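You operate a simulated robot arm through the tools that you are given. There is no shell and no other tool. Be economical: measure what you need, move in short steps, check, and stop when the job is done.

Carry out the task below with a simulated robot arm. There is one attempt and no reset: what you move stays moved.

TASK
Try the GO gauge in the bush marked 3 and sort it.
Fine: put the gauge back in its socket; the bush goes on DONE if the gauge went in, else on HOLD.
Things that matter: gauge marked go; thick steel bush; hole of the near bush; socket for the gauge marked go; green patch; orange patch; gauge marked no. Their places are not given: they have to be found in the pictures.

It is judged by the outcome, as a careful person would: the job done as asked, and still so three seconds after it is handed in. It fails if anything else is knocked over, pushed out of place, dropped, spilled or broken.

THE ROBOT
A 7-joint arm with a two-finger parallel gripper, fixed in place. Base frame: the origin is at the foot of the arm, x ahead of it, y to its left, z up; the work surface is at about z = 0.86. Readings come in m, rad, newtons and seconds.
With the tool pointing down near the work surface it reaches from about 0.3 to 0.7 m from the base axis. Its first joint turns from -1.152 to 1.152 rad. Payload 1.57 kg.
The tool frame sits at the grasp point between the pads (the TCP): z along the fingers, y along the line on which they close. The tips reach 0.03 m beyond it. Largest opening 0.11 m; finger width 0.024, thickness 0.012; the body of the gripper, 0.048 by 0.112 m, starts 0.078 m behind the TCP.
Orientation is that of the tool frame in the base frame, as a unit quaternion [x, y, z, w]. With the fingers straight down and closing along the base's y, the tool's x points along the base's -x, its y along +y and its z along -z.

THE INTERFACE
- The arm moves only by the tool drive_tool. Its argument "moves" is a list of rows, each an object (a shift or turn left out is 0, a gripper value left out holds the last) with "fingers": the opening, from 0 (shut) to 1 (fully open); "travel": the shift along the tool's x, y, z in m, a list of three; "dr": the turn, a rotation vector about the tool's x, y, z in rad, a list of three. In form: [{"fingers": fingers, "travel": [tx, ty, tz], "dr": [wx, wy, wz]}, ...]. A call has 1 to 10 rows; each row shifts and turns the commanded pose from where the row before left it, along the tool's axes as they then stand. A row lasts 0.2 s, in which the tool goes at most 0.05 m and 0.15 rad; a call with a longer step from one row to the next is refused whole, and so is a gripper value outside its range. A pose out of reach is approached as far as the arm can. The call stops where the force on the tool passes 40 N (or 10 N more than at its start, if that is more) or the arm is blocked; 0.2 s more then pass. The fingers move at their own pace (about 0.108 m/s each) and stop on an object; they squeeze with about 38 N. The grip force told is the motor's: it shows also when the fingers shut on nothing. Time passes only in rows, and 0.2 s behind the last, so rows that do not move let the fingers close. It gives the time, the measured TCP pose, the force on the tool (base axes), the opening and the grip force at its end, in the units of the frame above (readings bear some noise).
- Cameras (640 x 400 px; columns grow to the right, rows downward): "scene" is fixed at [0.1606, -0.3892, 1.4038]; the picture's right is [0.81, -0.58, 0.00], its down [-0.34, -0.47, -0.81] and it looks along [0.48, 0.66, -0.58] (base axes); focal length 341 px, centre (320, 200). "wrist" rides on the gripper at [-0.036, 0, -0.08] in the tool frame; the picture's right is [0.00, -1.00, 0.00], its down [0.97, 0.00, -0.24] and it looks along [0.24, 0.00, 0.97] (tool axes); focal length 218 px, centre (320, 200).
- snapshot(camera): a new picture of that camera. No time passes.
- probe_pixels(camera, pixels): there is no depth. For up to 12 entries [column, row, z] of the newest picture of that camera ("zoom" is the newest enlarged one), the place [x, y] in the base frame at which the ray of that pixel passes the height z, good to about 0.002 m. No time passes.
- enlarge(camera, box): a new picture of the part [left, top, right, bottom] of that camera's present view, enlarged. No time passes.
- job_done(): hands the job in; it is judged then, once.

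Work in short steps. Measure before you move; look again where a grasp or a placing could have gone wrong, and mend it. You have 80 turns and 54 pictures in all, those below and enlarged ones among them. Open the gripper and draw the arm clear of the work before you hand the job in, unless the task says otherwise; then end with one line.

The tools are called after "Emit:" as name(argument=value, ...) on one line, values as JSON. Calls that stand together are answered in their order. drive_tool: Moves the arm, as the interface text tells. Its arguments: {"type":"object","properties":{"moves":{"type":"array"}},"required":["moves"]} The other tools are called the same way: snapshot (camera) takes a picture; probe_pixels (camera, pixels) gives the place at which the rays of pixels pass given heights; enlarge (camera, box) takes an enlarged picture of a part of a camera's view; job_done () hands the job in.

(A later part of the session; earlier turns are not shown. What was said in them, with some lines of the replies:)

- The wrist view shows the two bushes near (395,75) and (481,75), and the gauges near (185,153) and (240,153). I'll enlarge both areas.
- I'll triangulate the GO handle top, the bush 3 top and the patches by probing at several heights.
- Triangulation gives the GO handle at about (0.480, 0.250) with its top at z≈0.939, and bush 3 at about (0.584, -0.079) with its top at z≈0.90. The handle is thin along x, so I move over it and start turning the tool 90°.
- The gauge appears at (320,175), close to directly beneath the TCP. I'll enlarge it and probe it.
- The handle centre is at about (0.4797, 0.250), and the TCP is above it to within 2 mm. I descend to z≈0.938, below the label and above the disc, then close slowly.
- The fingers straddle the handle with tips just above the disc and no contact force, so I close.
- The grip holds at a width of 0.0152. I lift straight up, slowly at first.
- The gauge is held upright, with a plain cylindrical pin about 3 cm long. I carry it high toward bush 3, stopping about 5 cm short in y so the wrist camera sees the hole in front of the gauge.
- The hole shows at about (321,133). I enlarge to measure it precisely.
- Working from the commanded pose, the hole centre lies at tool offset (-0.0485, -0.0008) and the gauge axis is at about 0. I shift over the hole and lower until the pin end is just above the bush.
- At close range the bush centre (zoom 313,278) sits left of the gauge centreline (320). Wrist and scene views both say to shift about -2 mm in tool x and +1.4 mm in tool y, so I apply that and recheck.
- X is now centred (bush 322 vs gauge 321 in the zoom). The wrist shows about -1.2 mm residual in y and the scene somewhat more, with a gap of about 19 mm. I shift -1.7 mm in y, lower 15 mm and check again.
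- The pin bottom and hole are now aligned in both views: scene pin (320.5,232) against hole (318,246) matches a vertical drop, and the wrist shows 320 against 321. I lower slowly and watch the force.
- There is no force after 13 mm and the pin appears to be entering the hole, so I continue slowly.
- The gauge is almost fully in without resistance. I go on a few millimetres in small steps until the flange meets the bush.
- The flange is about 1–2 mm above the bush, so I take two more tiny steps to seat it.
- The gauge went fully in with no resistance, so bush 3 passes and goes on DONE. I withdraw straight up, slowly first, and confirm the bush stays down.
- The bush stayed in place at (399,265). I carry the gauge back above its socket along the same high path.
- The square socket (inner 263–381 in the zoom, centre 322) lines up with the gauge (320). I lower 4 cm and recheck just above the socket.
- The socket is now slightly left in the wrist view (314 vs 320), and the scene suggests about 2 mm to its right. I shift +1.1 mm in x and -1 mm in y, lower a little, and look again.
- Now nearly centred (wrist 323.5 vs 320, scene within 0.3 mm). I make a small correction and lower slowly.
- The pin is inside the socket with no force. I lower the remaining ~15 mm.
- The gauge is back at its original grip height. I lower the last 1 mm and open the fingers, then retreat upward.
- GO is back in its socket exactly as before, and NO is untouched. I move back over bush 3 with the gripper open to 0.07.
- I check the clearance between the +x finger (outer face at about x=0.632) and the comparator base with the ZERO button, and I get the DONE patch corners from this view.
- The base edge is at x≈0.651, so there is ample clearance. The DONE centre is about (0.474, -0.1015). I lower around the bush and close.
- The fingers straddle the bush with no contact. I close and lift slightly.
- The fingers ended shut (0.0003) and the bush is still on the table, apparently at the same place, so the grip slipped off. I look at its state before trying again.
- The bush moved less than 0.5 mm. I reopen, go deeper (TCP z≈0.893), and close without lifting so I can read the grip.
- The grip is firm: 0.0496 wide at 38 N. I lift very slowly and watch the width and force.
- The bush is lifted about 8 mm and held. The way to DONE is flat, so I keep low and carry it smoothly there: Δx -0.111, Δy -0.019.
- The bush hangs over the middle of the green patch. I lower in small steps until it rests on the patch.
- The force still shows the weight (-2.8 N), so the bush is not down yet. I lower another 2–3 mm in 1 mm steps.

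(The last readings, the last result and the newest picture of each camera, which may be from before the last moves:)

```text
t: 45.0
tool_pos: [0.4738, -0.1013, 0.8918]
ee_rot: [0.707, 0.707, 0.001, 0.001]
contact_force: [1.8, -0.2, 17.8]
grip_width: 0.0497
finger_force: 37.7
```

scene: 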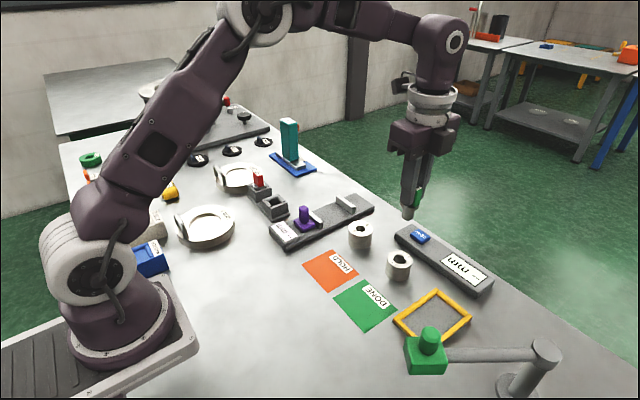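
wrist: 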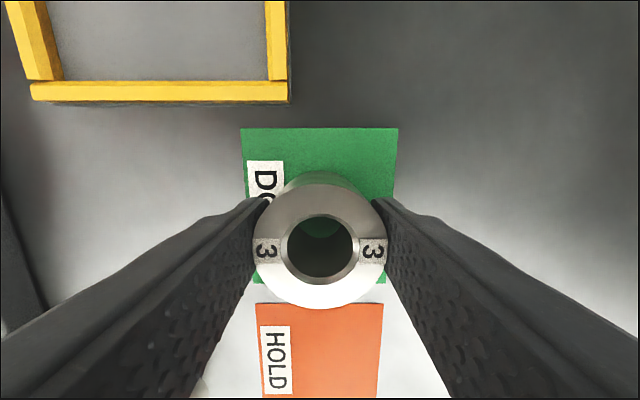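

The force turned to +18 N, so the bush is on the patch. I relieve it slightly, open, and rise straight up.

Emit:
drive_tool(moves=[{"travel": [0, 0, -0.0008]}, {}, {"fingers": 0.55}, {"fingers": 0.65}, {}, {}])

Emit:
drive_tool(moves=[{"travel": [0, 0, -0.01]}, {"travel": [0, 0, -0.03]}, {"travel": [0, 0, -0.05]}, {"travel": [0, 0, -0.05]}, {"travel": [0, 0, -0.05]}, {"travel": [0, 0, -0.05]}, {}, {}])

Emit:
snapshot(camera="scene")

Emit:
enlarge(camera="wrist", box=[200, 80, 440, 260])

```text
t: 46.4
tool_pos: [0.4751, -0.1013, 0.8935]
ee_rot: [0.707, 0.707, 0.0, 0.0]
contact_force: [-0.1, 0.8, 0.7]
grip_width: 0.0713
finger_force: 0.1
```

```text
t: 48.2
tool_pos: [0.4744, -0.0984, 1.1315]
ee_rot: [0.707, 0.708, 0.001, 0.0]
contact_force: [-1.1, 0.3, -0.6]
grip_width: 0.0715
finger_force: 0.1
```

```text
9 pictures are left
```

scene: 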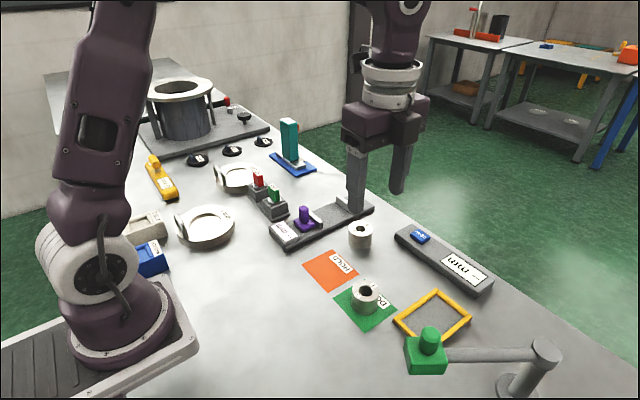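

```text
2.22 times, centred on (320, 170) of wrist
```

zoom: 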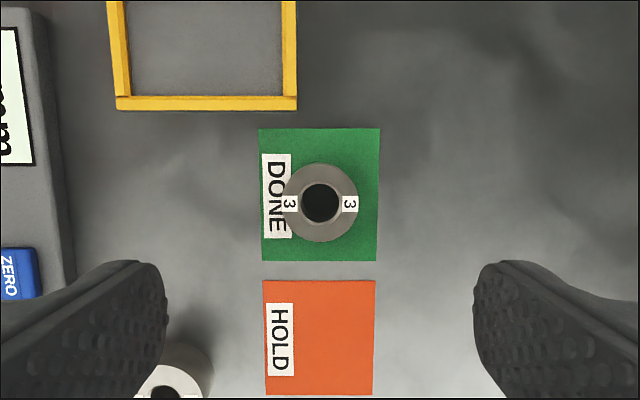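

Bush 3 stands upright inside the DONE patch, the GO gauge is back in its socket, everything else is where it was, and the arm is clear with the gripper open. I hand the job in.

Emit:
job_done()

```text
The job is handed in.
```

The GO gauge went fully into bush 3, so I put the gauge back in its socket and placed the bush on DONE; the first grip on the bush slipped off as I lifted, moving it less than 0.5 mm, and the second held.
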